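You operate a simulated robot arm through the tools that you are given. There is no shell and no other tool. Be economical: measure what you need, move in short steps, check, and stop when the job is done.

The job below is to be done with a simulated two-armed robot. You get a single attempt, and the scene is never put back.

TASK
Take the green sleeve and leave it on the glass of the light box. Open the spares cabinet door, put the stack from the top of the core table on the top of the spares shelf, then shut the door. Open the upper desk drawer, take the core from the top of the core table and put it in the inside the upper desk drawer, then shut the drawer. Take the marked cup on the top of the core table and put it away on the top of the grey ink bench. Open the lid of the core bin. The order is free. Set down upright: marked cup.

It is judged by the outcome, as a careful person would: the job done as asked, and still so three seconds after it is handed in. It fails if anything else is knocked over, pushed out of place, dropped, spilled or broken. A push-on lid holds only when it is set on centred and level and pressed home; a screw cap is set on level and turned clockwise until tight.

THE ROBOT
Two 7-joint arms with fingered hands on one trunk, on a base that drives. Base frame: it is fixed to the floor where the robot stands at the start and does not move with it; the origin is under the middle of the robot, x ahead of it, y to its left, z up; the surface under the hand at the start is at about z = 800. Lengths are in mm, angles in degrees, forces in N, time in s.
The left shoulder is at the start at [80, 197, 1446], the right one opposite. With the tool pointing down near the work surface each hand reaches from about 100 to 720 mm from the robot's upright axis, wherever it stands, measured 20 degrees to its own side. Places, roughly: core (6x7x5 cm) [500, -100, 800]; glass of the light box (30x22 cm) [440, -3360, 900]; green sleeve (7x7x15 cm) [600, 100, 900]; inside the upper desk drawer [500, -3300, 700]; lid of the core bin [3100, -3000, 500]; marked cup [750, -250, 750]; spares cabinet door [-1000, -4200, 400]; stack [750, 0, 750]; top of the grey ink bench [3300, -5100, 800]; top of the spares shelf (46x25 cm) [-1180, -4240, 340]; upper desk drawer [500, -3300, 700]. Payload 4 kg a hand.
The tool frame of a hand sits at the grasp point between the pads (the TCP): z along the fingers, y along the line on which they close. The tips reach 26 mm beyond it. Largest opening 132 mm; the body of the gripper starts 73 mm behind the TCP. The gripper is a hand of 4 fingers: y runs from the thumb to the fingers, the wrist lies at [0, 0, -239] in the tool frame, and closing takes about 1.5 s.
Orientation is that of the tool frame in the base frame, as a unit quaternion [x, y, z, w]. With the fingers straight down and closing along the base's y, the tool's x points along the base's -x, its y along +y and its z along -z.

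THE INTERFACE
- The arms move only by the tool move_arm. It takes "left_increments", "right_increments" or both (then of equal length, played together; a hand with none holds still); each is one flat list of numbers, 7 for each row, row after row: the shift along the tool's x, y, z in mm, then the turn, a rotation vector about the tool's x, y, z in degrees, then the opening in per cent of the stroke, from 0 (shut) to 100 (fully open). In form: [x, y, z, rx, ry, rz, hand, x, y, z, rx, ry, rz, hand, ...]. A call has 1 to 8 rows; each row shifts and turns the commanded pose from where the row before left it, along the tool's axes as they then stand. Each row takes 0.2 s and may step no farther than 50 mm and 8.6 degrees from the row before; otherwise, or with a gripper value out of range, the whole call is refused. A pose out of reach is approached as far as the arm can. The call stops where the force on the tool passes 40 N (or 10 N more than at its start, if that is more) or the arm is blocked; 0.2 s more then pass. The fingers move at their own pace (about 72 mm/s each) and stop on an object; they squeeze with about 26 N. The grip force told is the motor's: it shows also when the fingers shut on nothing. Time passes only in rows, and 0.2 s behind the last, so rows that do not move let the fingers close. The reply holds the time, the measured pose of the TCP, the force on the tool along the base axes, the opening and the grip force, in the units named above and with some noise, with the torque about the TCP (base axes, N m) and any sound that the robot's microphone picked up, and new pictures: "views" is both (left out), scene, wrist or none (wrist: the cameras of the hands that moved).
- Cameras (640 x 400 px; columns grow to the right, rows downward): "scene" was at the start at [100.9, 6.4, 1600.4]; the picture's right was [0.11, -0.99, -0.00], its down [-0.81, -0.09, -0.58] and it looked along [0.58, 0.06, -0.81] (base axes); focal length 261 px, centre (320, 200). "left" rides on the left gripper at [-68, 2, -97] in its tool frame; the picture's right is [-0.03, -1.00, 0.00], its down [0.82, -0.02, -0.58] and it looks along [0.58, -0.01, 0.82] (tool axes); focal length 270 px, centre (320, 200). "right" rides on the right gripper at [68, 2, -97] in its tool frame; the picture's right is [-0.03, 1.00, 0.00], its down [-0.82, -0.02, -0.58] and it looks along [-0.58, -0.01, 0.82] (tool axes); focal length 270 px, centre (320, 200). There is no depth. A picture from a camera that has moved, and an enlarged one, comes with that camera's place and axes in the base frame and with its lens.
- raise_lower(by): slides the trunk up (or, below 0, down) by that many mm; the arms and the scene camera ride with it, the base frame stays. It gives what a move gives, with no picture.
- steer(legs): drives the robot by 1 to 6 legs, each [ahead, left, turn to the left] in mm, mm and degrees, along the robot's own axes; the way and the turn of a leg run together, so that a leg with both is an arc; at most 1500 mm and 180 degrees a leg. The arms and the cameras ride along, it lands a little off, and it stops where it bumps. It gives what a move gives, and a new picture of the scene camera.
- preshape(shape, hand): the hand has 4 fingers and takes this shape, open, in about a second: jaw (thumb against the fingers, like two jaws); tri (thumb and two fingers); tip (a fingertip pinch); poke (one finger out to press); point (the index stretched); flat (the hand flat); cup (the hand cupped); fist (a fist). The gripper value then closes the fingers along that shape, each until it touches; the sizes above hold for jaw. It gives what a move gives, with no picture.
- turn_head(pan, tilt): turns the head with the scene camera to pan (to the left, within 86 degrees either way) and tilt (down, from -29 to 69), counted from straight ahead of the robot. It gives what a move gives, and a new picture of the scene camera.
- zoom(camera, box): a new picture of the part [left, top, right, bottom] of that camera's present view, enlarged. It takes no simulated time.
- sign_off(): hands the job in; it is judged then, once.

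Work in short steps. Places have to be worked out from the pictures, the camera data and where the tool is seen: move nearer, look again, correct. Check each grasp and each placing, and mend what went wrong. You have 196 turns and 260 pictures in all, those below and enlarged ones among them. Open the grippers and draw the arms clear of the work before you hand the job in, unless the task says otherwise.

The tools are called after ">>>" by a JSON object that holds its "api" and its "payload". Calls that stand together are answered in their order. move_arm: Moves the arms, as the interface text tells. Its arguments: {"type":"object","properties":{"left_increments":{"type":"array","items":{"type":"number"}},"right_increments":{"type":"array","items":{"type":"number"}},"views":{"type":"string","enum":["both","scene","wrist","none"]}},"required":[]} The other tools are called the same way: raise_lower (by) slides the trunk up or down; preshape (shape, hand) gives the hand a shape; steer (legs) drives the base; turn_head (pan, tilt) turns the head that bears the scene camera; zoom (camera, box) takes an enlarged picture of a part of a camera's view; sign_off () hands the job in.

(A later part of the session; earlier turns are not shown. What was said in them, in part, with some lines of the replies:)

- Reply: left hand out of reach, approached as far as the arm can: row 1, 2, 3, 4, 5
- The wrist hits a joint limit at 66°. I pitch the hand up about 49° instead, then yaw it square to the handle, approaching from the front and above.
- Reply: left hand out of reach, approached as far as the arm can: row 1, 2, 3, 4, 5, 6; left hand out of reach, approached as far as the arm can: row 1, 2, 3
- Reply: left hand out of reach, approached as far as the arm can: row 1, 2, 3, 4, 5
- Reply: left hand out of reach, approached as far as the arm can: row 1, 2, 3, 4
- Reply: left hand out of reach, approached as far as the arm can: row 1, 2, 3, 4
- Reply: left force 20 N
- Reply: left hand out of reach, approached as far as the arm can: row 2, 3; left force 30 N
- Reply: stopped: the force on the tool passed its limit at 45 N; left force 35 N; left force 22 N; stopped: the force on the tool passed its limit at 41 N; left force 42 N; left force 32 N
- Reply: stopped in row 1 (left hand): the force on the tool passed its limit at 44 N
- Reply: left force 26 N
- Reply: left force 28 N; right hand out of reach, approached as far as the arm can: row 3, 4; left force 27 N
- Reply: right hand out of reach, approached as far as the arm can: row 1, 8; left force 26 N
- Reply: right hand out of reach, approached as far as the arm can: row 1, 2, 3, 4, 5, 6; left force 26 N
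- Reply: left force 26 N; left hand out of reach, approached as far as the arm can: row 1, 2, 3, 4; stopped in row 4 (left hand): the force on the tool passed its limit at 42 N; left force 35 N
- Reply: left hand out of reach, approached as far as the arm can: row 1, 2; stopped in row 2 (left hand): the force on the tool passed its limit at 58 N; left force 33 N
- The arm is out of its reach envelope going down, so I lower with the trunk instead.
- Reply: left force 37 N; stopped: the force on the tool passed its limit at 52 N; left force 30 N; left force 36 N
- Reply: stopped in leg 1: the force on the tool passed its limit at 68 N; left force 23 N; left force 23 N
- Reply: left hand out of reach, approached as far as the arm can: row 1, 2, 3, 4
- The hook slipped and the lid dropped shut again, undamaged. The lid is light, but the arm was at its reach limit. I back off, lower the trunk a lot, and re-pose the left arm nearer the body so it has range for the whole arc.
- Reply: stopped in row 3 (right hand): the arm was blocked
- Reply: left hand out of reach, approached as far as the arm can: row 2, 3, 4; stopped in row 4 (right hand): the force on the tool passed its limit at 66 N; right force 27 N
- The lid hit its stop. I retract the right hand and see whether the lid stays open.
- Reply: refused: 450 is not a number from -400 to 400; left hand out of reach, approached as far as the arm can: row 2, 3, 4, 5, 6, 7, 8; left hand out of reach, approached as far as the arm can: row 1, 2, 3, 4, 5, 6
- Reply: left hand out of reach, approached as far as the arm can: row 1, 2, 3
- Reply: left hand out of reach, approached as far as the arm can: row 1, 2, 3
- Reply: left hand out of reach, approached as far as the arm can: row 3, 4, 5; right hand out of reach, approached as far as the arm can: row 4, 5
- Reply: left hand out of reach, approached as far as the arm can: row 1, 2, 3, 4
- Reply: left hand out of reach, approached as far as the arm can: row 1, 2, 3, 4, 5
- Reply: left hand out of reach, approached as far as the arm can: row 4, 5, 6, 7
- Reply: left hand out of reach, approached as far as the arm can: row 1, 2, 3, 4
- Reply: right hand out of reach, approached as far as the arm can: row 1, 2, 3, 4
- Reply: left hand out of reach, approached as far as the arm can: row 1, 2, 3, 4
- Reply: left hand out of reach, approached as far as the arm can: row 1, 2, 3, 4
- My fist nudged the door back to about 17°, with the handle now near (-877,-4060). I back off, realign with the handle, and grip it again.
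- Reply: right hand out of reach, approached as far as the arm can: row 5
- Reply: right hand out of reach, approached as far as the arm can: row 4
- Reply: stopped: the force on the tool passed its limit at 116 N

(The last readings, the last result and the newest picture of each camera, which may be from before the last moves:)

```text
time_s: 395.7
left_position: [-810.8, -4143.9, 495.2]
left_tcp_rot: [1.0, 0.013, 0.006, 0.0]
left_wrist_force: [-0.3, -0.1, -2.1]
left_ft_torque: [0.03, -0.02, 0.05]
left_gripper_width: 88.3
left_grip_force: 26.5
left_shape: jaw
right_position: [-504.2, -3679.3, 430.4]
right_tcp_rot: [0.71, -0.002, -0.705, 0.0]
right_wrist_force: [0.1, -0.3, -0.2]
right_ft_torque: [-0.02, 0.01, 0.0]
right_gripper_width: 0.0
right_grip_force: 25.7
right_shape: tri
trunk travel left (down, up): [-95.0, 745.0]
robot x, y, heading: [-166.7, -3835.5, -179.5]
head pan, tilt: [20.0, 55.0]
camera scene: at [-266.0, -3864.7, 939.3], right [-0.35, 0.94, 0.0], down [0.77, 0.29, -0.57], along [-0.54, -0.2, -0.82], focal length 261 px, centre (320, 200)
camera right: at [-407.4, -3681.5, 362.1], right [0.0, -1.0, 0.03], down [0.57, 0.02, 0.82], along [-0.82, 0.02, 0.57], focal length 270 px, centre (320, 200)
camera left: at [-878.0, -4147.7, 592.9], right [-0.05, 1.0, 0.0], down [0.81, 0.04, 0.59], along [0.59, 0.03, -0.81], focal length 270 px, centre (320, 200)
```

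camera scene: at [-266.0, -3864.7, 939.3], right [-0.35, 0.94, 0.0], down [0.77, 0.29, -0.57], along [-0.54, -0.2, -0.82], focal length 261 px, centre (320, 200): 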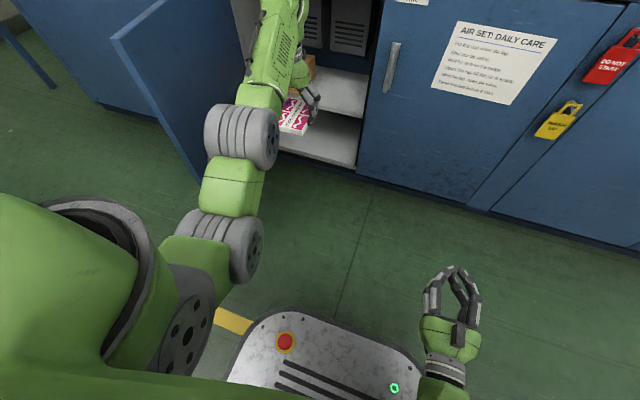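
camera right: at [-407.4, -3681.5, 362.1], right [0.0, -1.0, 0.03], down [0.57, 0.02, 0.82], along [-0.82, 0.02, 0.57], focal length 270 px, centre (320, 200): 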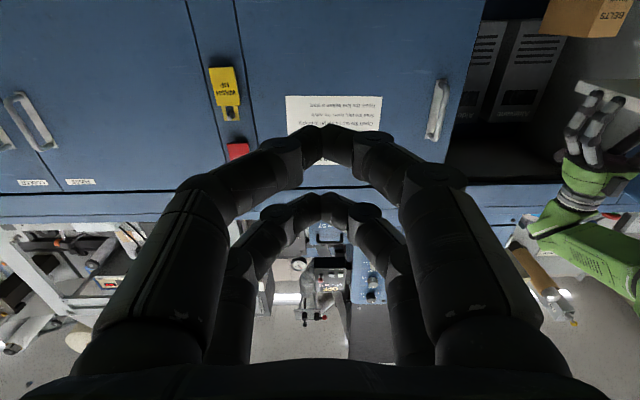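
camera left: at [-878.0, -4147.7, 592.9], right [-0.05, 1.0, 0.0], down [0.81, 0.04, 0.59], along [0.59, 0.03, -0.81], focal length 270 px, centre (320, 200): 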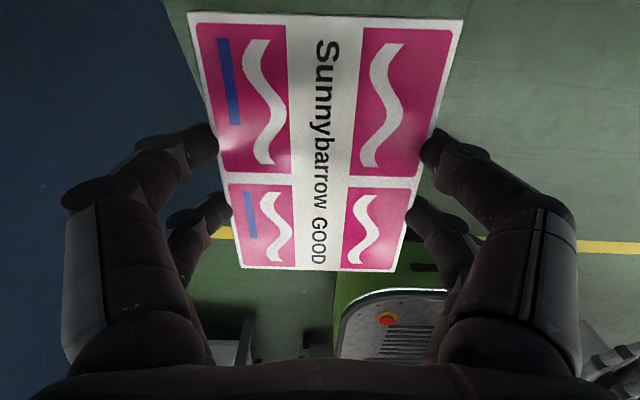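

The right wrist had touched the robot's own base, and it is freed now. I raise it more, lower the trunk another 60 mm, and set the stack height for entering.

>>> {"api": "move_arm", "payload": {"right_increments": [-35, -20, 10, 0, 0, 0, 0, -35, -20, 10, 0, 0, 0, 0], "views": "none"}}

>>> {"api": "raise_lower", "payload": {"by": -60}}

>>> {"api": "move_arm", "payload": {"left_increments": [0, 0, 25, 0, 0, 0, 0], "views": "none"}}

>>> {"api": "turn_head", "payload": {"pan": 15, "tilt": 35}}

```text
time_s: 396.2
left_position: [-803.7, -4157.7, 498.0]
left_tcp_rot: [1.0, 0.029, 0.004, 0.002]
left_wrist_force: [0.4, -2.1, -0.4]
left_ft_torque: [0.12, 0.06, 0.01]
left_gripper_width: 88.3
left_grip_force: 25.7
left_shape: jaw
right_position: [-521.8, -3715.7, 464.1]
right_tcp_rot: [0.715, 0.074, -0.69, 0.086]
right_wrist_force: [-0.1, 0.3, 0.8]
right_ft_torque: [0.01, -0.07, -0.01]
right_gripper_width: 0.0
right_grip_force: 25.6
right_shape: tri
right hand out of reach, approached as far as the arm can: row 2
trunk travel left (down, up): [-95.0, 745.0]
robot x, y, heading: [-174.1, -3830.3, -177.7]
head pan, tilt: [20.0, 55.0]
stopped in row 2 (right hand): the force on the tool passed its limit at 45 N (the readings are from after the stop); the commanded pose is now the measured one
```

```text
time_s: 397.2
left_position: [-809.1, -4160.8, 427.6]
left_tcp_rot: [1.0, 0.026, 0.01, -0.004]
left_wrist_force: [-0.5, -0.3, -1.3]
left_ft_torque: [0.01, 0.01, -0.04]
left_gripper_width: 88.5
left_grip_force: 26.1
left_shape: jaw
right_position: [-526.2, -3717.1, 401.6]
right_tcp_rot: [0.718, 0.072, -0.688, 0.078]
right_wrist_force: [0.2, -0.3, -1.1]
right_ft_torque: [-0.01, 0.01, 0.01]
right_gripper_width: 0.0
right_grip_force: 26.2
right_shape: tri
trunk travel left (down, up): [-35.0, 805.0]
robot x, y, heading: [-171.0, -3835.0, -177.9]
head pan, tilt: [20.0, 55.0]
```

```text
time_s: 397.6
left_position: [-807.5, -4160.6, 401.3]
left_tcp_rot: [1.0, 0.028, 0.01, -0.004]
left_wrist_force: [0.5, -1.0, -1.7]
left_ft_torque: [-0.01, 0.03, 0.01]
left_gripper_width: 88.2
left_grip_force: 25.9
left_shape: jaw
right_position: [-524.4, -3716.8, 401.3]
right_tcp_rot: [0.717, 0.072, -0.688, 0.079]
right_wrist_force: [0.0, 0.0, 0.3]
right_ft_torque: [-0.03, -0.01, 0.02]
right_gripper_width: 0.0
right_grip_force: 25.7
right_shape: tri
trunk travel left (down, up): [-35.0, 805.0]
robot x, y, heading: [-168.9, -3832.4, -177.7]
head pan, tilt: [20.0, 55.0]
```

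```text
time_s: 398.4
left_position: [-807.1, -4161.3, 402.5]
left_tcp_rot: [1.0, 0.027, 0.011, -0.003]
left_wrist_force: [-0.8, 0.2, -1.6]
left_ft_torque: [-0.01, -0.05, 0.01]
left_gripper_width: 88.5
left_grip_force: 25.9
left_shape: jaw
right_position: [-524.1, -3716.6, 400.8]
right_tcp_rot: [0.718, 0.072, -0.687, 0.079]
right_wrist_force: [0.4, -0.5, 0.7]
right_ft_torque: [-0.01, 0.01, 0.03]
right_gripper_width: 0.0
right_grip_force: 26.0
right_shape: tri
trunk travel left (down, up): [-35.0, 805.0]
robot x, y, heading: [-166.5, -3838.8, -178.0]
head pan, tilt: [15.0, 35.0]
camera scene: at [-293.0, -3869.5, 905.9], right [-0.3, 0.96, 0.01], down [0.56, 0.18, -0.81], along [-0.78, -0.24, -0.58], focal length 261 px, centre (320, 200)
```

scene: 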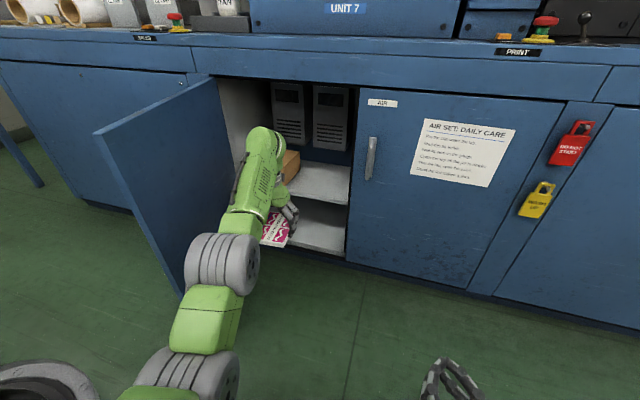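

The opening's top is at z≈755, well above the wrist at z≈640. I straighten the heading and drive ahead in two steps, watching clearance.

>>> {"api": "steer", "payload": {"legs": [[0, 0, -2], [170, 0, 0]]}}

>>> {"api": "move_arm", "payload": {"left_increments": [0, 0, 0, 0, 0, 0, 0], "views": "wrist"}}

```text
time_s: 399.4
left_position: [-813.9, -4145.9, 409.3]
left_tcp_rot: [1.0, 0.02, 0.008, 0.0]
left_wrist_force: [-0.4, -0.5, -2.1]
left_ft_torque: [0.05, -0.05, -0.03]
left_gripper_width: 88.5
left_grip_force: 26.2
left_shape: jaw
right_position: [-528.2, -3707.9, 405.1]
right_tcp_rot: [0.715, 0.064, -0.692, 0.077]
right_wrist_force: [-0.4, -0.3, -0.3]
right_ft_torque: [-0.03, 0.07, -0.02]
right_gripper_width: 0.2
right_grip_force: 26.2
right_shape: tri
trunk travel left (down, up): [-35.0, 805.0]
robot x, y, heading: [-174.5, -3832.0, -178.6]
head pan, tilt: [15.0, 35.0]
stopped in leg 1: the robot was blocked; the commanded pose is now the measured one
camera scene: at [-293.7, -3859.6, 907.0], right [-0.28, 0.96, 0.0], down [0.55, 0.16, -0.82], along [-0.78, -0.23, -0.58], focal length 261 px, centre (320, 200)
```

scene: 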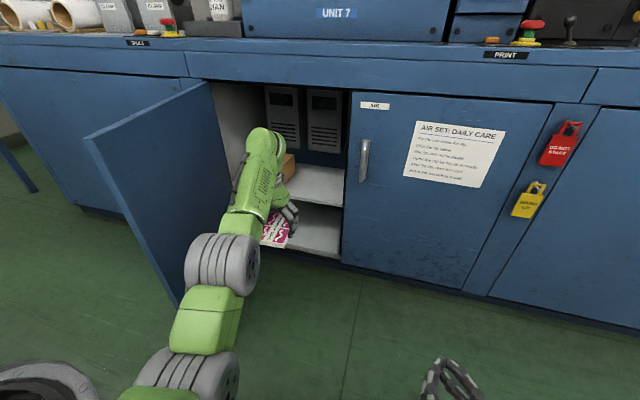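

```text
time_s: 399.8
left_position: [-816.3, -4145.9, 408.8]
left_tcp_rot: [1.0, 0.021, 0.008, 0.001]
left_wrist_force: [-0.2, -0.4, -2.3]
left_ft_torque: [-0.03, -0.02, 0.03]
left_gripper_width: 88.2
left_grip_force: 26.0
left_shape: jaw
right_position: [-529.3, -3707.5, 405.9]
right_tcp_rot: [0.714, 0.065, -0.692, 0.078]
right_wrist_force: [-0.2, 0.4, -0.5]
right_ft_torque: [-0.05, 0.0, 0.02]
right_gripper_width: 0.0
right_grip_force: 25.8
right_shape: tri
trunk travel left (down, up): [-35.0, 805.0]
robot x, y, heading: [-175.9, -3831.5, -178.5]
head pan, tilt: [15.0, 35.0]
camera left: at [-883.1, -4151.4, 505.6], right [-0.07, 1.0, 0.0], down [0.81, 0.05, 0.59], along [0.59, 0.04, -0.81], focal length 270 px, centre (320, 200)
```

left: 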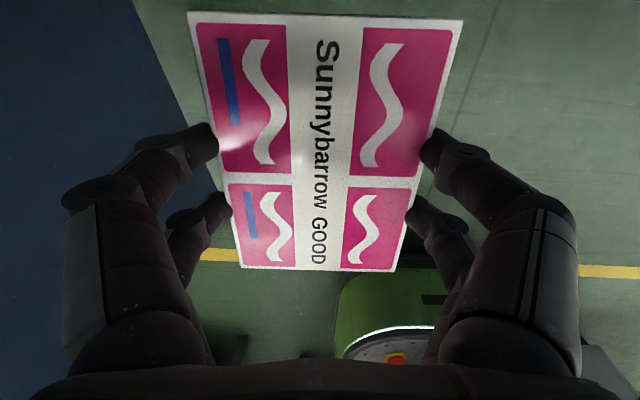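

Something blocks the turn, probably the folded right elbow. I look to the right.

>>> {"api": "turn_head", "payload": {"pan": -80, "tilt": 40}}

```text
time_s: 401.5
left_position: [-814.7, -4145.6, 409.6]
left_tcp_rot: [1.0, 0.02, 0.008, 0.0]
left_wrist_force: [-0.2, -0.4, -2.4]
left_ft_torque: [-0.01, 0.0, 0.01]
left_gripper_width: 88.2
left_grip_force: 26.2
left_shape: jaw
right_position: [-527.5, -3707.2, 405.6]
right_tcp_rot: [0.714, 0.064, -0.693, 0.077]
right_wrist_force: [0.4, 0.2, 0.2]
right_ft_torque: [0.01, 0.02, -0.03]
right_gripper_width: 0.0
right_grip_force: 26.2
right_shape: tri
trunk travel left (down, up): [-35.0, 805.0]
robot x, y, heading: [-177.5, -3827.3, -178.8]
head pan, tilt: [-80.0, 40.0]
camera scene: at [-226.9, -3750.3, 899.9], right [0.98, 0.2, 0.0], down [0.13, -0.63, -0.77], along [-0.15, 0.75, -0.64], focal length 261 px, centre (320, 200)
```

scene: 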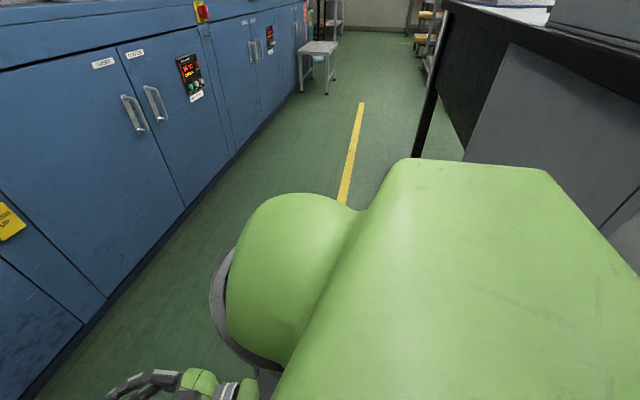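

The desk is close behind the robot's right shoulder, so I don't turn there. I drive straight ahead 150 mm first.

>>> {"api": "steer", "payload": {"legs": [[150, 0, 0]]}}

>>> {"api": "turn_head", "payload": {"pan": 15, "tilt": 38}}

```text
time_s: 402.8
left_position: [-962.5, -4147.9, 411.9]
left_tcp_rot: [1.0, 0.02, 0.006, 0.002]
left_wrist_force: [-0.2, -0.8, -1.3]
left_ft_torque: [0.01, -0.02, -0.04]
left_gripper_width: 88.5
left_grip_force: 26.4
left_shape: jaw
right_position: [-676.8, -3710.1, 406.7]
right_tcp_rot: [0.714, 0.064, -0.693, 0.078]
right_wrist_force: [0.7, 0.5, -0.3]
right_ft_torque: [-0.02, 0.0, 0.02]
right_gripper_width: 0.0
right_grip_force: 25.5
right_shape: tri
trunk travel left (down, up): [-35.0, 805.0]
robot x, y, heading: [-324.2, -3833.3, -178.6]
head pan, tilt: [-80.0, 40.0]
camera scene: at [-372.2, -3752.6, 900.0], right [0.98, 0.2, 0.0], down [0.13, -0.63, -0.77], along [-0.15, 0.75, -0.64], focal length 261 px, centre (320, 200)
```

scene: 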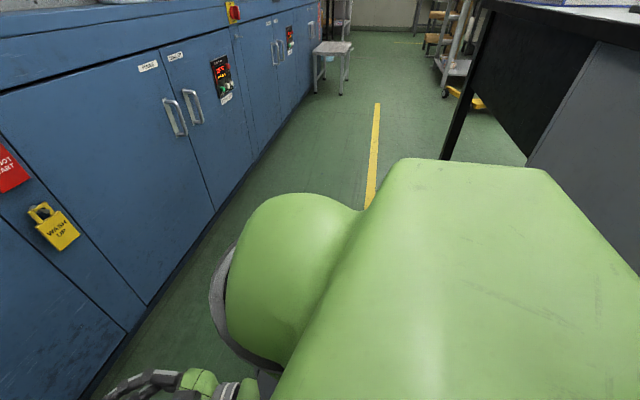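

```text
time_s: 404.6
left_position: [-962.5, -4148.4, 410.3]
left_tcp_rot: [1.0, 0.02, 0.006, 0.0]
left_wrist_force: [0.6, 0.0, -2.7]
left_ft_torque: [0.0, -0.03, 0.01]
left_gripper_width: 88.0
left_grip_force: 25.7
left_shape: jaw
right_position: [-675.2, -3709.4, 406.5]
right_tcp_rot: [0.714, 0.064, -0.693, 0.078]
right_wrist_force: [-0.8, 0.1, -0.1]
right_ft_torque: [0.0, -0.01, 0.0]
right_gripper_width: 0.1
right_grip_force: 26.5
right_shape: tri
trunk travel left (down, up): [-35.0, 805.0]
robot x, y, heading: [-322.8, -3835.9, -178.6]
head pan, tilt: [15.0, 38.0]
camera scene: at [-438.0, -3860.0, 903.0], right [-0.28, 0.96, 0.0], down [0.59, 0.17, -0.79], along [-0.76, -0.22, -0.62], focal length 261 px, centre (320, 200)
```

scene: 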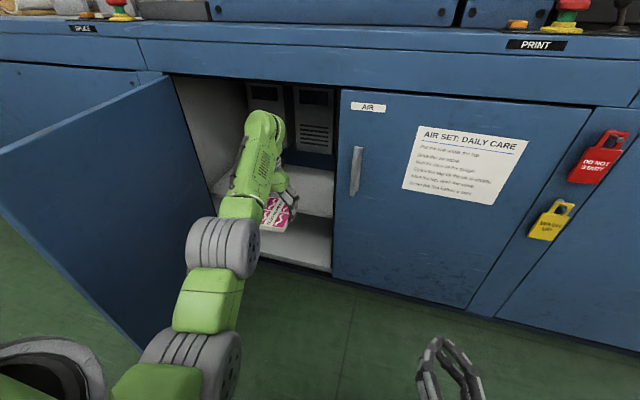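

The stack is just at the opening, about 40 mm above shelf level. I drive ahead 165 mm into the cabinet.

>>> {"api": "steer", "payload": {"legs": [[90, 0, 0], [75, 0, 0]]}}

>>> {"api": "move_arm", "payload": {"left_increments": [0, 0, 0, 0, 0, 0, 0], "views": "wrist"}}

```text
time_s: 406.3
left_position: [-1127.6, -4152.6, 410.3]
left_tcp_rot: [1.0, 0.02, 0.006, 0.001]
left_wrist_force: [0.3, -0.1, -1.8]
left_ft_torque: [0.0, -0.05, -0.03]
left_gripper_width: 88.4
left_grip_force: 26.1
left_shape: jaw
right_position: [-840.3, -3714.0, 405.3]
right_tcp_rot: [0.714, 0.063, -0.693, 0.078]
right_wrist_force: [0.3, -0.3, -0.6]
right_ft_torque: [-0.02, -0.01, 0.0]
right_gripper_width: 0.0
right_grip_force: 26.4
right_shape: tri
trunk travel left (down, up): [-35.0, 805.0]
robot x, y, heading: [-488.2, -3837.5, -178.8]
head pan, tilt: [15.0, 38.0]
camera scene: at [-603.9, -3864.0, 902.9], right [-0.28, 0.96, 0.0], down [0.59, 0.17, -0.79], along [-0.76, -0.22, -0.62], focal length 261 px, centre (320, 200)
```

scene: 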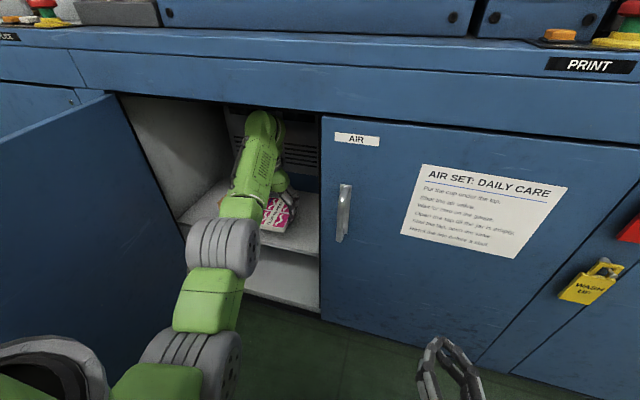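

```text
time_s: 406.7
left_position: [-1127.5, -4152.0, 410.6]
left_tcp_rot: [1.0, 0.021, 0.006, 0.0]
left_wrist_force: [-0.1, -0.1, -1.8]
left_ft_torque: [0.03, -0.01, 0.0]
left_gripper_width: 88.6
left_grip_force: 25.9
left_shape: jaw
right_position: [-840.1, -3713.4, 406.3]
right_tcp_rot: [0.714, 0.062, -0.693, 0.076]
right_wrist_force: [-0.7, 0.5, 0.8]
right_ft_torque: [-0.03, -0.01, 0.01]
right_gripper_width: 0.0
right_grip_force: 26.2
right_shape: tri
trunk travel left (down, up): [-35.0, 805.0]
robot x, y, heading: [-486.6, -3839.0, -178.6]
head pan, tilt: [15.0, 38.0]
camera left: at [-1195.4, -4157.4, 508.1], right [-0.06, 1.0, 0.0], down [0.81, 0.05, 0.59], along [0.59, 0.04, -0.81], focal length 270 px, centre (320, 200)
```

left: 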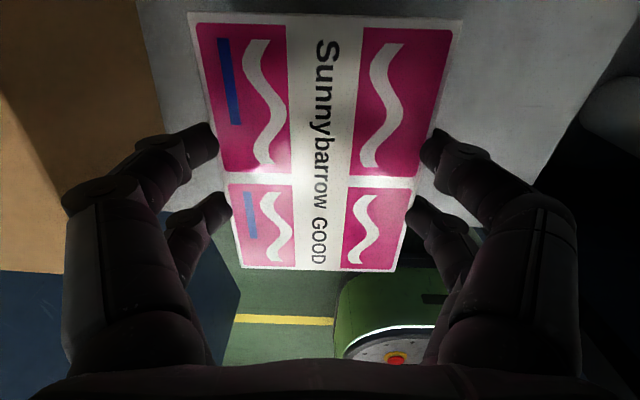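

A box sits close on the left, and the shelf's front edge is near x≈-1062. I shift 50 mm right and 28 mm deeper before lowering.

>>> {"api": "steer", "payload": {"legs": [[28, -50, 0]]}}

>>> {"api": "move_arm", "payload": {"left_increments": [0, 0, 15, 0, 0, 0, 0, 0, 0, 0, 0, 0, 0, 0], "views": "wrist"}}

```text
time_s: 407.7
left_position: [-1157.6, -4102.1, 412.4]
left_tcp_rot: [1.0, 0.021, 0.006, 0.0]
left_wrist_force: [0.6, 0.3, -2.5]
left_ft_torque: [-0.02, 0.02, 0.0]
left_gripper_width: 88.4
left_grip_force: 25.4
left_shape: jaw
right_position: [-869.7, -3665.2, 406.9]
right_tcp_rot: [0.713, 0.064, -0.693, 0.078]
right_wrist_force: [-0.5, 0.1, 0.3]
right_ft_torque: [-0.02, 0.0, -0.02]
right_gripper_width: 0.0
right_grip_force: 26.0
right_shape: tri
trunk travel left (down, up): [-35.0, 805.0]
robot x, y, heading: [-517.6, -3786.7, -178.7]
head pan, tilt: [15.0, 38.0]
camera scene: at [-632.4, -3814.2, 903.0], right [-0.28, 0.96, 0.0], down [0.59, 0.17, -0.79], along [-0.76, -0.22, -0.62], focal length 261 px, centre (320, 200)
```

scene: 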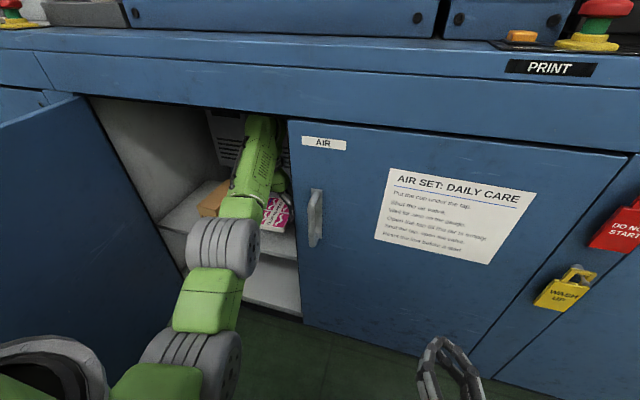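

```text
time_s: 408.3
left_position: [-1154.8, -4102.3, 395.5]
left_tcp_rot: [1.0, 0.02, 0.006, 0.001]
left_wrist_force: [0.6, 0.0, -1.8]
left_ft_torque: [0.01, 0.03, 0.01]
left_gripper_width: 88.4
left_grip_force: 26.1
left_shape: jaw
right_position: [-869.2, -3664.2, 406.0]
right_tcp_rot: [0.713, 0.065, -0.694, 0.079]
right_wrist_force: [0.7, -0.1, 0.5]
right_ft_torque: [-0.02, 0.01, 0.01]
right_gripper_width: 0.3
right_grip_force: 25.7
right_shape: tri
trunk travel left (down, up): [-35.0, 805.0]
robot x, y, heading: [-516.4, -3787.3, -178.7]
head pan, tilt: [15.0, 38.0]
camera left: at [-1223.5, -4107.7, 493.5], right [-0.06, 1.0, 0.0], down [0.81, 0.05, 0.59], along [0.59, 0.04, -0.81], focal length 270 px, centre (320, 200)
```

left: 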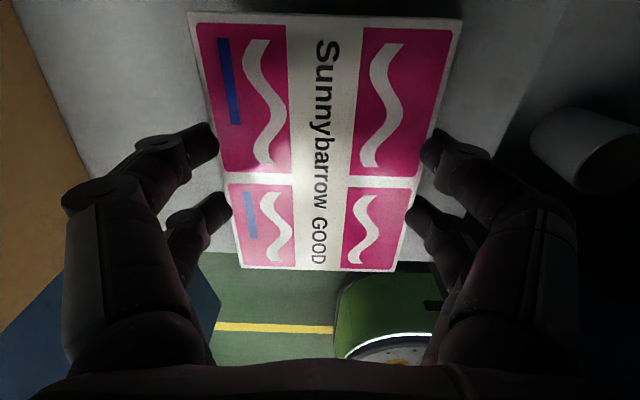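

The shelf edge at x≈-1061 is now well clear of the stack. I lower gently until contact.

>>> {"api": "move_arm", "payload": {"left_increments": [0, 0, 8, 0, 0, 0, 0, 0, 0, 5, 0, 0, 0, 0, 0, 0, 4, 0, 0, 0, 0, 0, 0, 4, 0, 0, 0, 0, 0, 0, 3, 0, 0, 0, 0, 0, 0, 3, 0, 0, 0, 0], "views": "wrist"}}

```text
time_s: 409.7
left_position: [-1156.3, -4103.5, 370.4]
left_tcp_rot: [1.0, 0.021, 0.005, 0.0]
left_wrist_force: [0.8, 0.8, 1.5]
left_ft_torque: [-0.2, 0.05, 0.03]
left_gripper_width: 88.4
left_grip_force: 26.4
left_shape: jaw
right_position: [-868.7, -3664.6, 405.9]
right_tcp_rot: [0.713, 0.064, -0.693, 0.079]
right_wrist_force: [-0.2, 0.1, 0.1]
right_ft_torque: [0.07, -0.02, 0.02]
right_gripper_width: 0.0
right_grip_force: 25.6
right_shape: tri
trunk travel left (down, up): [-35.0, 805.0]
robot x, y, heading: [-518.5, -3787.4, -179.0]
head pan, tilt: [15.0, 38.0]
camera left: at [-1223.9, -4108.2, 467.7], right [-0.07, 1.0, 0.0], down [0.81, 0.05, 0.59], along [0.58, 0.04, -0.81], focal length 270 px, centre (320, 200)
```

left: 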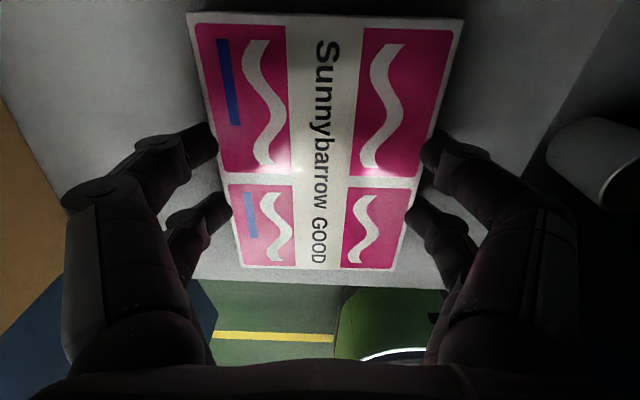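

The stack has touched down. I lower 1 mm more and open the fingers moderately.

>>> {"api": "move_arm", "payload": {"left_increments": [0, 0, 1.5, 0, 0, 0, 0, 0, 0, 0, 0, 0, 0, 60, 0, 0, 0, 0, 0, 0, 78, 0, 0, 0, 0, 0, 0, 82, 0, 0, 0, 0, 0, 0, 82], "views": "wrist"}}

```text
time_s: 410.9
left_position: [-1155.0, -4102.7, 366.6]
left_tcp_rot: [1.0, 0.02, 0.006, 0.0]
left_wrist_force: [0.2, 0.1, 0.8]
left_ft_torque: [-0.01, 0.0, -0.02]
left_gripper_width: 107.9
left_grip_force: 0.0
left_shape: jaw
right_position: [-868.7, -3664.3, 406.1]
right_tcp_rot: [0.714, 0.064, -0.693, 0.078]
right_wrist_force: [0.1, 0.1, 0.4]
right_ft_torque: [-0.01, 0.01, 0.01]
right_gripper_width: 0.0
right_grip_force: 26.1
right_shape: tri
trunk travel left (down, up): [-35.0, 805.0]
robot x, y, heading: [-516.3, -3785.0, -178.5]
head pan, tilt: [15.0, 38.0]
camera left: at [-1223.5, -4108.3, 464.1], right [-0.06, 1.0, 0.0], down [0.81, 0.05, 0.59], along [0.59, 0.04, -0.81], focal length 270 px, centre (320, 200)
```

left: 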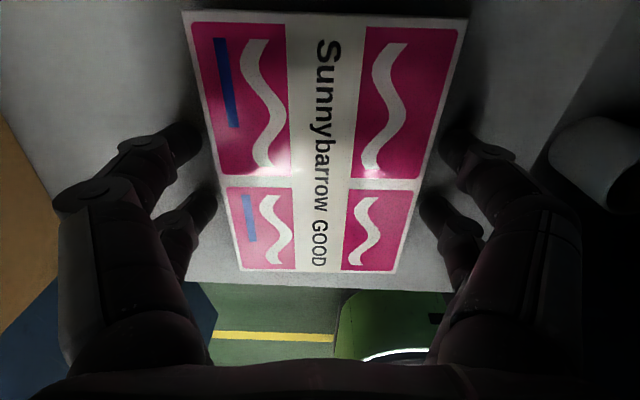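

Released cleanly. I raise the hand 50 mm and back straight out.

>>> {"api": "move_arm", "payload": {"left_increments": [0, 0, -20, 0, 0, 0, 82, 0, 0, -20, 0, 0, 0, 82, 0, 0, -12, 0, 0, 0, 82], "views": "wrist"}}

>>> {"api": "steer", "payload": {"legs": [[-150, 0, 0], [-130, 0, 0]]}}

```text
time_s: 411.7
left_position: [-1157.8, -4103.1, 420.2]
left_tcp_rot: [1.0, 0.02, 0.005, 0.0]
left_wrist_force: [-0.2, -0.1, 0.4]
left_ft_torque: [0.0, -0.02, 0.01]
left_gripper_width: 107.7
left_grip_force: 0.0
left_shape: jaw
right_position: [-869.0, -3665.2, 406.0]
right_tcp_rot: [0.714, 0.064, -0.693, 0.078]
right_wrist_force: [1.6, -0.8, -0.2]
right_ft_torque: [0.01, -0.01, 0.01]
right_gripper_width: 0.1
right_grip_force: 25.8
right_shape: tri
trunk travel left (down, up): [-35.0, 805.0]
robot x, y, heading: [-516.8, -3786.5, -178.6]
head pan, tilt: [15.0, 38.0]
camera left: at [-1224.2, -4108.3, 517.9], right [-0.06, 1.0, 0.0], down [0.81, 0.05, 0.59], along [0.59, 0.04, -0.81], focal length 270 px, centre (320, 200)
```

left: 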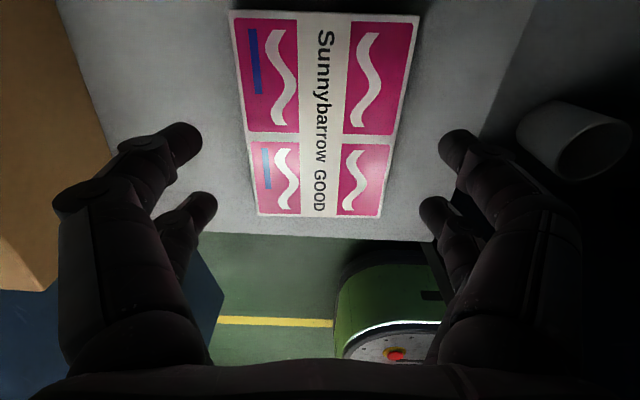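

```text
time_s: 413.9
left_position: [-877.0, -4096.0, 420.5]
left_tcp_rot: [1.0, 0.019, 0.007, 0.001]
left_wrist_force: [0.0, -0.2, -0.3]
left_ft_torque: [0.0, 0.01, -0.03]
left_gripper_width: 108.0
left_grip_force: 0.1
left_shape: jaw
right_position: [-589.7, -3657.8, 405.1]
right_tcp_rot: [0.714, 0.063, -0.693, 0.078]
right_wrist_force: [0.1, 0.4, 0.0]
right_ft_torque: [0.0, 0.01, -0.02]
right_gripper_width: 0.0
right_grip_force: 26.5
right_shape: tri
trunk travel left (down, up): [-35.0, 805.0]
robot x, y, heading: [-240.0, -3783.5, -178.6]
head pan, tilt: [15.0, 38.0]
camera scene: at [-352.5, -3808.3, 903.1], right [-0.28, 0.96, 0.0], down [0.59, 0.17, -0.79], along [-0.76, -0.22, -0.62], focal length 261 px, centre (320, 200)
```

scene: 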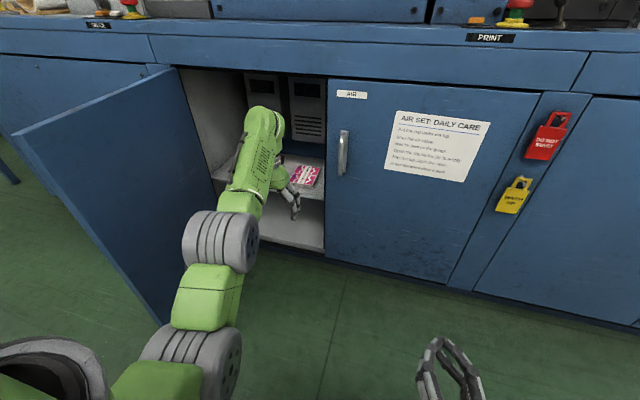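

The stack sits on the shelf. To shut the door I need the left hand on its outer side, so I raise the trunk above the door's top, then strafe left over it.

>>> {"api": "raise_lower", "payload": {"by": 400}}

>>> {"api": "move_arm", "payload": {"left_increments": [0, 0, 0, 0, 0, 0, 0, 0, 0, 0, 0, 0, 0, 0, 0, 0, 0, 0, 0, 0, 0], "views": "none"}}

>>> {"api": "steer", "payload": {"legs": [[0, 430, 0]]}}

>>> {"api": "turn_head", "payload": {"pan": 25, "tilt": 55}}

```text
time_s: 417.7
left_position: [-876.7, -4096.3, 820.2]
left_tcp_rot: [1.0, 0.019, 0.006, 0.001]
left_wrist_force: [-0.4, 0.5, 0.5]
left_ft_torque: [0.05, -0.01, 0.0]
left_gripper_width: 108.1
left_grip_force: 0.2
left_shape: jaw
right_position: [-590.4, -3658.9, 805.4]
right_tcp_rot: [0.713, 0.064, -0.694, 0.078]
right_wrist_force: [-0.4, -0.2, 0.6]
right_ft_torque: [0.01, -0.01, 0.0]
right_gripper_width: 0.2
right_grip_force: 26.2
right_shape: tri
trunk travel left (down, up): [-435.0, 405.0]
robot x, y, heading: [-237.4, -3779.4, -178.8]
head pan, tilt: [15.0, 38.0]
```

```text
time_s: 418.5
left_position: [-877.6, -4096.7, 820.4]
left_tcp_rot: [1.0, 0.019, 0.006, 0.001]
left_wrist_force: [0.4, -0.4, 0.5]
left_ft_torque: [-0.01, 0.02, -0.01]
left_gripper_width: 0.0
left_grip_force: 0.0
left_shape: jaw
right_position: [-590.1, -3658.6, 805.4]
right_tcp_rot: [0.713, 0.063, -0.693, 0.078]
right_wrist_force: [0.8, -0.5, -0.2]
right_ft_torque: [-0.02, -0.02, 0.01]
right_gripper_width: 0.0
right_grip_force: 26.5
right_shape: tri
trunk travel left (down, up): [-435.0, 405.0]
robot x, y, heading: [-239.9, -3782.5, -178.7]
head pan, tilt: [15.0, 38.0]
```

```text
time_s: 421.2
left_position: [-867.9, -4533.3, 820.4]
left_tcp_rot: [1.0, 0.018, 0.006, 0.001]
left_wrist_force: [-0.6, -0.5, 0.2]
left_ft_torque: [0.01, -0.01, -0.01]
left_gripper_width: 0.0
left_grip_force: 25.7
left_shape: jaw
right_position: [-580.2, -4095.5, 806.3]
right_tcp_rot: [0.713, 0.063, -0.694, 0.077]
right_wrist_force: [0.8, -0.5, 0.3]
right_ft_torque: [-0.02, 0.02, 0.0]
right_gripper_width: 0.1
right_grip_force: 25.8
right_shape: tri
trunk travel left (down, up): [-435.0, 405.0]
robot x, y, heading: [-229.0, -4221.4, -178.8]
head pan, tilt: [15.0, 38.0]
camera scene: at [-343.3, -4245.6, 1303.1], right [-0.28, 0.96, 0.0], down [0.59, 0.17, -0.79], along [-0.76, -0.22, -0.62], focal length 261 px, centre (320, 200)
```

scene: 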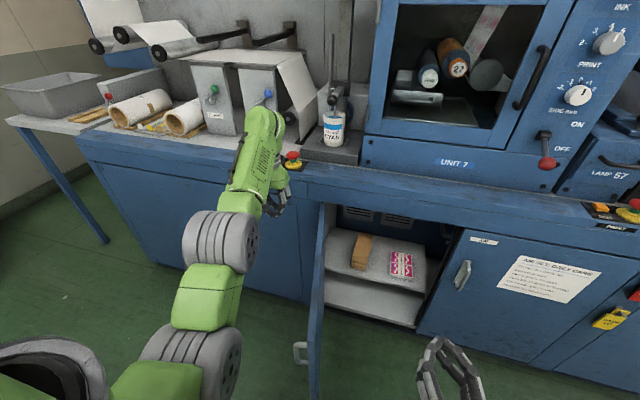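

```text
time_s: 422.0
left_position: [-868.1, -4533.0, 820.9]
left_tcp_rot: [1.0, 0.019, 0.006, 0.002]
left_wrist_force: [-0.3, -0.5, 0.5]
left_ft_torque: [0.02, 0.0, 0.0]
left_gripper_width: 0.1
left_grip_force: 25.9
left_shape: jaw
right_position: [-580.5, -4093.7, 806.6]
right_tcp_rot: [0.713, 0.063, -0.694, 0.077]
right_wrist_force: [0.3, 0.0, 0.5]
right_ft_torque: [-0.03, 0.02, 0.0]
right_gripper_width: 0.0
right_grip_force: 26.1
right_shape: tri
trunk travel left (down, up): [-435.0, 405.0]
robot x, y, heading: [-231.2, -4220.5, -178.6]
head pan, tilt: [25.0, 55.0]
camera scene: at [-325.2, -4253.1, 1279.4], right [-0.44, 0.9, 0.0], down [0.73, 0.36, -0.57], along [-0.52, -0.25, -0.82], focal length 261 px, centre (320, 200)
```

scene: 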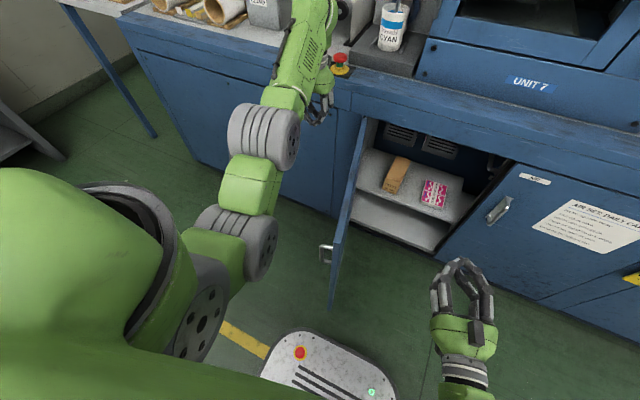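

The stack stands neatly beside the box. I lower the trunk 270 mm so the left fist is on the outside of the door.

>>> {"api": "raise_lower", "payload": {"by": -270}}

>>> {"api": "steer", "payload": {"legs": [[0, -120, 0]]}}

```text
time_s: 424.8
left_position: [-867.4, -4534.0, 551.2]
left_tcp_rot: [1.0, 0.02, 0.007, 0.001]
left_wrist_force: [-0.4, 0.0, 0.6]
left_ft_torque: [0.0, 0.0, -0.02]
left_gripper_width: 0.0
left_grip_force: 26.1
left_shape: jaw
right_position: [-579.9, -4095.5, 536.7]
right_tcp_rot: [0.713, 0.063, -0.694, 0.077]
right_wrist_force: [-0.3, 0.2, -0.5]
right_ft_torque: [0.05, 0.0, 0.0]
right_gripper_width: 0.0
right_grip_force: 26.0
right_shape: tri
trunk travel left (down, up): [-165.0, 675.0]
robot x, y, heading: [-231.6, -4219.6, -178.5]
head pan, tilt: [25.0, 55.0]
```

```text
time_s: 426.0
left_position: [-870.3, -4412.9, 550.5]
left_tcp_rot: [1.0, 0.018, 0.006, 0.0]
left_wrist_force: [-0.8, -0.6, 0.7]
left_ft_torque: [-0.02, 0.01, 0.05]
left_gripper_width: 0.0
left_grip_force: 25.8
left_shape: jaw
right_position: [-582.6, -3974.8, 536.8]
right_tcp_rot: [0.713, 0.062, -0.694, 0.077]
right_wrist_force: [0.2, -0.4, -0.3]
right_ft_torque: [0.01, 0.04, -0.01]
right_gripper_width: 0.1
right_grip_force: 25.6
right_shape: tri
trunk travel left (down, up): [-165.0, 675.0]
robot x, y, heading: [-229.6, -4099.4, -179.1]
head pan, tilt: [25.0, 55.0]
camera scene: at [-327.6, -4132.8, 1009.4], right [-0.44, 0.9, 0.0], down [0.74, 0.36, -0.57], along [-0.51, -0.25, -0.82], focal length 261 px, centre (320, 200)
```

scene: 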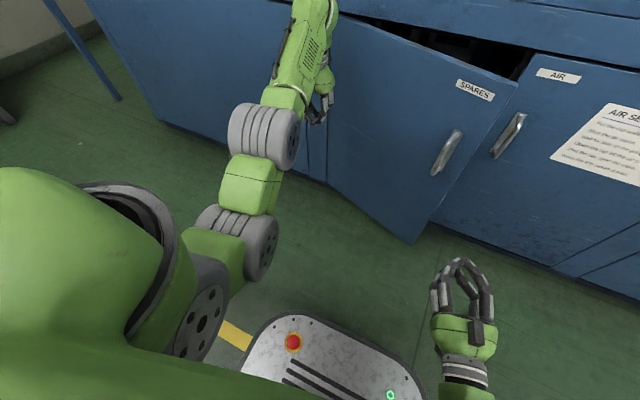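

The door swung almost shut by itself, to about 25°. I position the left fist in front of the door left of its handle, lower it, and push by driving forward.

>>> {"api": "steer", "payload": {"legs": [[0, -240, 0]]}}

>>> {"api": "raise_lower", "payload": {"by": -95}}

>>> {"api": "steer", "payload": {"legs": [[50, 0, 0]]}}

```text
time_s: 427.8
left_position: [-878.2, -4166.5, 550.5]
left_tcp_rot: [1.0, 0.015, 0.006, 0.0]
left_wrist_force: [-0.6, 0.4, 0.1]
left_ft_torque: [0.01, -0.03, 0.01]
left_gripper_width: 0.3
left_grip_force: 25.5
left_shape: jaw
right_position: [-586.2, -3732.9, 536.1]
right_tcp_rot: [0.713, 0.061, -0.694, 0.075]
right_wrist_force: [0.4, 0.0, 0.0]
right_ft_torque: [0.03, -0.01, 0.02]
right_gripper_width: 0.0
right_grip_force: 25.3
right_shape: tri
trunk travel left (down, up): [-165.0, 675.0]
robot x, y, heading: [-235.8, -3859.8, -179.3]
head pan, tilt: [25.0, 55.0]
camera scene: at [-331.9, -3890.5, 1009.4], right [-0.43, 0.9, 0.0], down [0.74, 0.36, -0.57], along [-0.52, -0.25, -0.82], focal length 261 px, centre (320, 200)
```

scene: 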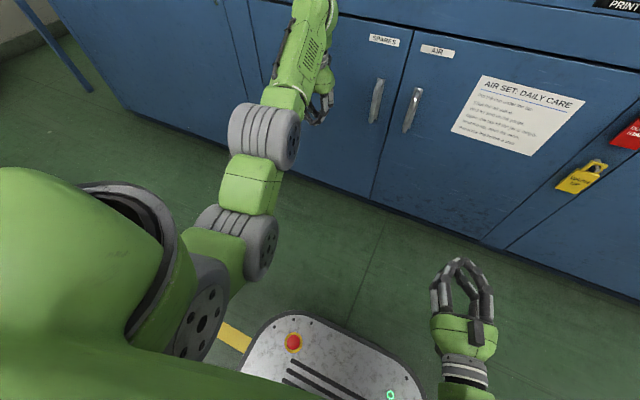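

```text
time_s: 429.1
left_position: [-877.5, -4165.9, 455.5]
left_tcp_rot: [1.0, 0.015, 0.006, 0.0]
left_wrist_force: [0.1, -0.3, -0.2]
left_ft_torque: [0.03, 0.01, 0.01]
left_gripper_width: 0.0
left_grip_force: 26.1
left_shape: jaw
right_position: [-585.6, -3731.6, 442.0]
right_tcp_rot: [0.714, 0.06, -0.693, 0.075]
right_wrist_force: [0.5, -0.2, -0.6]
right_ft_torque: [0.0, -0.02, -0.04]
right_gripper_width: 0.0
right_grip_force: 26.3
right_shape: tri
trunk travel left (down, up): [-70.0, 770.0]
robot x, y, heading: [-232.1, -3857.4, -179.2]
head pan, tilt: [25.0, 55.0]
```

```text
time_s: 430.1
left_position: [-918.2, -4166.6, 454.1]
left_tcp_rot: [1.0, 0.016, 0.01, -0.006]
left_wrist_force: [7.9, 2.4, 2.2]
left_ft_torque: [-0.2, 1.06, -0.12]
left_gripper_width: 0.0
left_grip_force: 26.3
left_shape: jaw
right_position: [-631.5, -3732.8, 440.6]
right_tcp_rot: [0.713, 0.062, -0.694, 0.077]
right_wrist_force: [0.1, 0.3, 0.1]
right_ft_torque: [0.02, -0.01, 0.03]
right_gripper_width: 0.0
right_grip_force: 25.7
right_shape: tri
trunk travel left (down, up): [-70.0, 770.0]
robot x, y, heading: [-279.4, -3859.4, -179.0]
head pan, tilt: [25.0, 55.0]
stopped in leg 1: the force on the tool passed its limit at 225 N (the readings are from after the stop); the commanded pose is now the measured one
camera scene: at [-376.3, -3891.9, 914.5], right [-0.44, 0.9, 0.0], down [0.74, 0.36, -0.57], along [-0.52, -0.25, -0.82], focal length 261 px, centre (320, 200)
```

scene: 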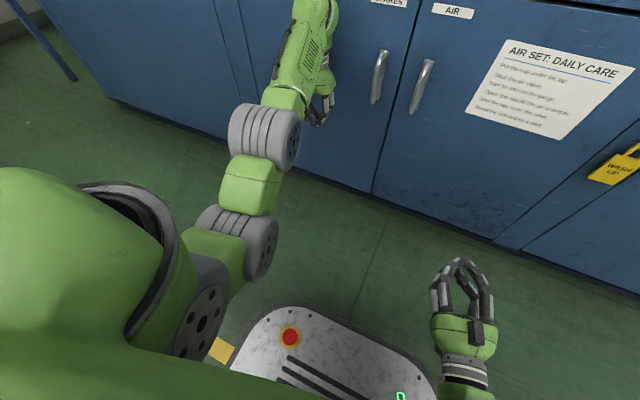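

The door was already shut, so the fist pressed a closed door. I back off and inspect the door's edge.

>>> {"api": "steer", "payload": {"legs": [[-40, 0, 0]]}}

>>> {"api": "raise_lower", "payload": {"by": 400}}

>>> {"api": "turn_head", "payload": {"pan": 30, "tilt": 50}}

>>> {"api": "zoom", "payload": {"camera": "scene", "box": [280, 160, 500, 330]}}

```text
time_s: 430.9
left_position: [-878.9, -4166.5, 455.0]
left_tcp_rot: [1.0, 0.017, 0.01, -0.005]
left_wrist_force: [-0.4, -0.4, 0.5]
left_ft_torque: [0.0, 0.0, -0.01]
left_gripper_width: 0.0
left_grip_force: 26.6
left_shape: jaw
right_position: [-591.9, -3733.7, 441.7]
right_tcp_rot: [0.714, 0.061, -0.693, 0.076]
right_wrist_force: [-0.7, -0.2, 0.2]
right_ft_torque: [-0.04, -0.02, -0.03]
right_gripper_width: 0.1
right_grip_force: 26.3
right_shape: tri
trunk travel left (down, up): [-70.0, 770.0]
robot x, y, heading: [-239.2, -3855.0, -178.9]
head pan, tilt: [25.0, 55.0]
camera scene: at [-336.3, -3891.3, 914.5], right [-0.44, 0.9, 0.0], down [0.74, 0.36, -0.57], along [-0.52, -0.25, -0.82], focal length 261 px, centre (320, 200)
```

scene: 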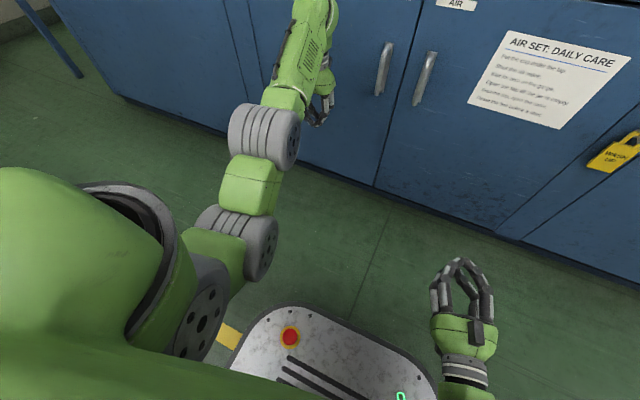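

```text
time_s: 434.8
left_position: [-879.0, -4166.1, 853.6]
left_tcp_rot: [1.0, 0.016, 0.011, -0.005]
left_wrist_force: [-0.5, 0.1, -0.3]
left_ft_torque: [0.01, -0.03, 0.03]
left_gripper_width: 0.0
left_grip_force: 25.4
left_shape: jaw
right_position: [-592.2, -3732.5, 840.9]
right_tcp_rot: [0.714, 0.061, -0.694, 0.076]
right_wrist_force: [-0.5, 0.0, 0.4]
right_ft_torque: [0.01, 0.0, 0.0]
right_gripper_width: 0.1
right_grip_force: 26.8
right_shape: tri
trunk travel left (down, up): [-470.0, 370.0]
robot x, y, heading: [-244.4, -3860.6, -179.1]
head pan, tilt: [25.0, 55.0]
```

```text
time_s: 435.4
left_position: [-880.0, -4166.1, 853.6]
left_tcp_rot: [1.0, 0.018, 0.011, -0.005]
left_wrist_force: [0.3, 0.4, 0.3]
left_ft_torque: [0.02, 0.02, 0.01]
left_gripper_width: 0.0
left_grip_force: 25.9
left_shape: jaw
right_position: [-592.6, -3732.5, 841.6]
right_tcp_rot: [0.714, 0.062, -0.694, 0.077]
right_wrist_force: [-0.6, -0.2, -0.9]
right_ft_torque: [0.0, -0.01, -0.02]
right_gripper_width: 0.0
right_grip_force: 25.8
right_shape: tri
trunk travel left (down, up): [-470.0, 370.0]
robot x, y, heading: [-244.4, -3857.8, -179.0]
head pan, tilt: [30.0, 50.0]
camera scene: at [-338.1, -3899.4, 1320.9], right [-0.51, 0.86, 0.0], down [0.66, 0.39, -0.64], along [-0.55, -0.33, -0.77], focal length 261 px, centre (320, 200)
```

scene: 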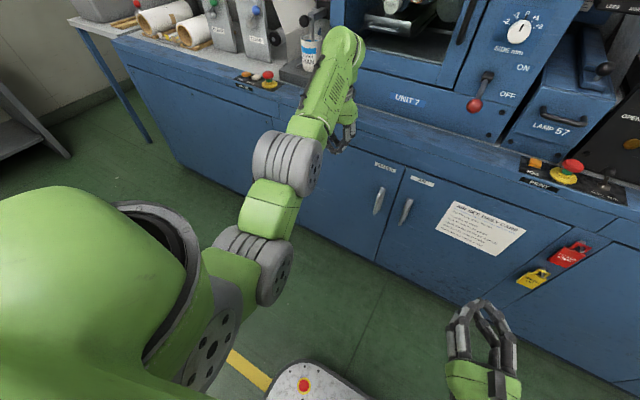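

```text
2.35 times, centred on (390, 245) of scene
camera zoom: at [-338.1, -3899.4, 1320.9], right [-0.51, 0.86, 0.0], down [0.66, 0.39, -0.64], along [-0.55, -0.33, -0.77], focal length 614 px, centre (155, 94)
```

zoom: 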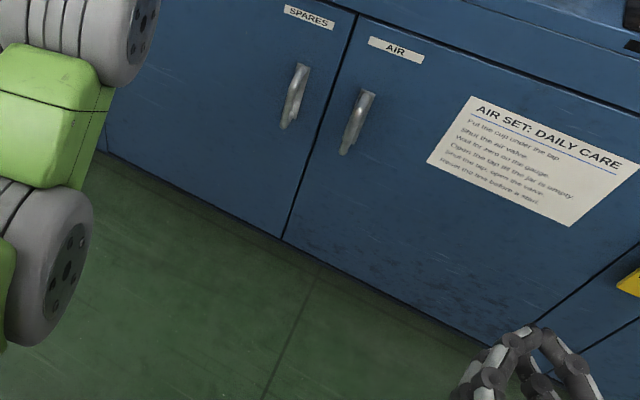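

The SPARES door is flush and shut. I raise the trunk, move back up the corridor to the aisle, and check the desk and the bin.

>>> {"api": "raise_lower", "payload": {"by": 250}}

>>> {"api": "steer", "payload": {"legs": [[30, -1000, -1], [0, -1000, 0]]}}

>>> {"api": "turn_head", "payload": {"pan": 86, "tilt": 30}}

```text
time_s: 438.0
left_position: [-878.8, -4165.4, 1103.6]
left_tcp_rot: [1.0, 0.017, 0.011, -0.005]
left_wrist_force: [0.2, -0.3, -0.7]
left_ft_torque: [-0.02, -0.03, -0.01]
left_gripper_width: 0.0
left_grip_force: 25.4
left_shape: jaw
right_position: [-591.0, -3732.0, 1090.9]
right_tcp_rot: [0.714, 0.062, -0.694, 0.076]
right_wrist_force: [-0.4, 0.0, -0.7]
right_ft_torque: [0.0, 0.0, 0.03]
right_gripper_width: 0.0
right_grip_force: 25.7
right_shape: tri
trunk travel left (down, up): [-720.0, 120.0]
robot x, y, heading: [-238.8, -3857.7, -178.9]
head pan, tilt: [30.0, 50.0]
```

```text
time_s: 447.8
left_position: [-921.9, -2200.4, 1104.0]
left_tcp_rot: [1.0, 0.01, 0.011, -0.005]
left_wrist_force: [0.1, 0.3, -0.3]
left_ft_torque: [0.04, -0.01, 0.01]
left_gripper_width: 0.0
left_grip_force: 25.3
left_shape: jaw
right_position: [-627.1, -1772.2, 1091.4]
right_tcp_rot: [0.714, 0.057, -0.694, 0.071]
right_wrist_force: [-0.1, 1.0, 0.4]
right_ft_torque: [0.0, -0.02, 0.03]
right_gripper_width: 0.1
right_grip_force: 26.2
right_shape: tri
trunk travel left (down, up): [-720.0, 120.0]
robot x, y, heading: [-280.9, -1900.9, -179.8]
head pan, tilt: [30.0, 50.0]
camera scene: at [-376.6, -1943.8, 1570.8], right [-0.5, 0.86, 0.0], down [0.66, 0.39, -0.64], along [-0.56, -0.32, -0.77], focal length 261 px, centre (320, 200)
```

scene: 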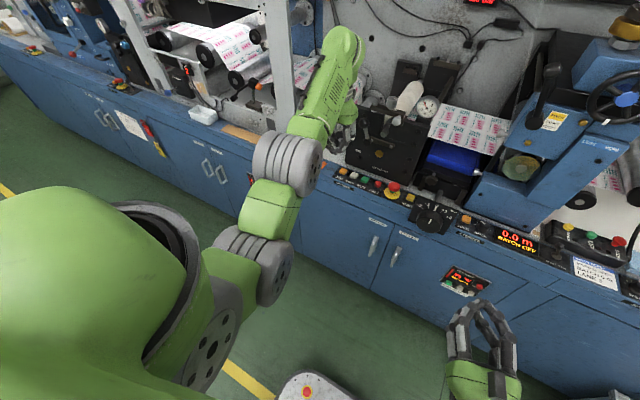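

```text
time_s: 449.0
left_position: [-920.8, -2200.2, 1104.5]
left_tcp_rot: [1.0, 0.01, 0.012, -0.006]
left_wrist_force: [0.3, -0.3, -0.1]
left_ft_torque: [0.04, 0.02, 0.02]
left_gripper_width: 0.1
left_grip_force: 26.1
left_shape: jaw
right_position: [-626.7, -1771.7, 1091.4]
right_tcp_rot: [0.714, 0.056, -0.694, 0.071]
right_wrist_force: [0.8, -0.4, 0.5]
right_ft_torque: [0.01, -0.01, 0.02]
right_gripper_width: 0.2
right_grip_force: 25.9
right_shape: tri
trunk travel left (down, up): [-720.0, 120.0]
robot x, y, heading: [-278.5, -1902.4, -179.7]
head pan, tilt: [85.9, 30.0]
camera scene: at [-316.3, -1994.3, 1600.4], right [-1.0, 0.07, 0.0], down [0.03, 0.5, -0.87], along [-0.06, -0.86, -0.5], focal length 261 px, centre (320, 200)
```

scene: 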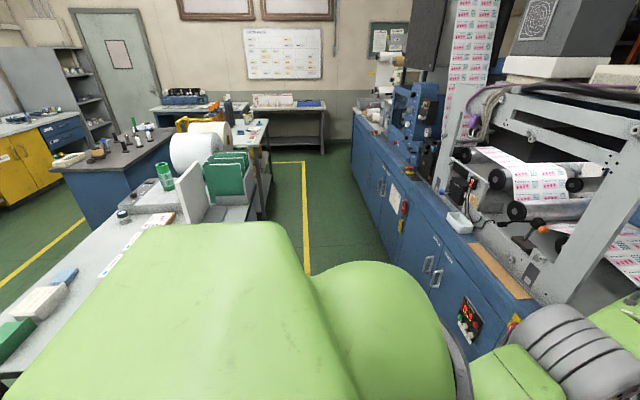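

The sleeve still stands on the light box and the doors are shut. I back away from the machine and open both grippers.

>>> {"api": "steer", "payload": {"legs": [[-250, 0, 0]]}}

>>> {"api": "move_arm", "payload": {"left_increments": [0, 0, 0, 0, 0, 0, 80, 0, 0, 0, 0, 0, 0, 80, 0, 0, 0, 0, 0, 0, 80, 0, 0, 0, 0, 0, 0, 80], "right_increments": [0, 0, 0, 0, 0, 0, 80, 0, 0, 0, 0, 0, 0, 80, 0, 0, 0, 0, 0, 0, 80, 0, 0, 0, 0, 0, 0, 80], "views": "none"}}

>>> {"api": "zoom", "payload": {"camera": "scene", "box": [0, 100, 280, 290]}}

```text
time_s: 450.9
left_position: [-669.2, -2199.2, 1100.9]
left_tcp_rot: [1.0, 0.008, 0.013, -0.006]
left_wrist_force: [-0.7, -0.3, -0.6]
left_ft_torque: [0.01, -0.05, -0.02]
left_gripper_width: 0.0
left_grip_force: 25.7
left_shape: jaw
right_position: [-374.3, -1771.1, 1089.6]
right_tcp_rot: [0.715, 0.056, -0.694, 0.07]
right_wrist_force: [0.0, -0.4, -0.5]
right_ft_torque: [0.0, 0.02, -0.02]
right_gripper_width: 0.0
right_grip_force: 26.1
right_shape: tri
trunk travel left (down, up): [-720.0, 120.0]
robot x, y, heading: [-20.1, -1902.6, -180.2]
head pan, tilt: [85.9, 30.0]
```

```text
time_s: 451.9
left_position: [-666.7, -2199.6, 1102.3]
left_tcp_rot: [1.0, 0.008, 0.011, -0.005]
left_wrist_force: [0.0, -0.8, 0.9]
left_ft_torque: [0.01, 0.02, -0.02]
left_gripper_width: 105.3
left_grip_force: 0.1
left_shape: jaw
right_position: [-371.3, -1770.5, 1091.7]
right_tcp_rot: [0.714, 0.056, -0.694, 0.071]
right_wrist_force: [-0.5, -0.6, 1.2]
right_ft_torque: [-0.02, 0.0, -0.01]
right_gripper_width: 105.3
right_grip_force: 0.1
right_shape: tri
trunk travel left (down, up): [-720.0, 120.0]
robot x, y, heading: [-22.6, -1899.8, -179.7]
head pan, tilt: [85.9, 30.0]
no pictures are left
```

```text
refused: no pictures are left
```

Every task was seen done in earlier pictures. The hands are open and clear, so I hand the job in.

>>> {"api": "sign_off", "payload": {}}

```text
The job is handed in.
```

All five parts of the job were carried out and handed in:
- **Green sleeve:** it stands on the glass of the light box, still upright when I looked back at the end.
- **Stack:** it is on the spares shelf beside the box already there, and the SPARES door is shut. The left hand pushed hard (225 N) on that door after it was already closed. The door looked flush afterwards, but I could not see inside again.
- **Core:** it stands in the upper desk drawer, and the drawer is shut.
- **Marked cup:** it stands upright on the grey ink bench, seen right after I released it.
- **Core bin:** the lid is open and stayed open when I let go, after slipping and dropping shut once on an earlier try.

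While working at the spares cabinet, the robot was briefly blocked when turning, probably by the desk; the desk and what is on it looked undisturbed when I checked later. The pictures ran out just before the end, so I had no last look at the cup.
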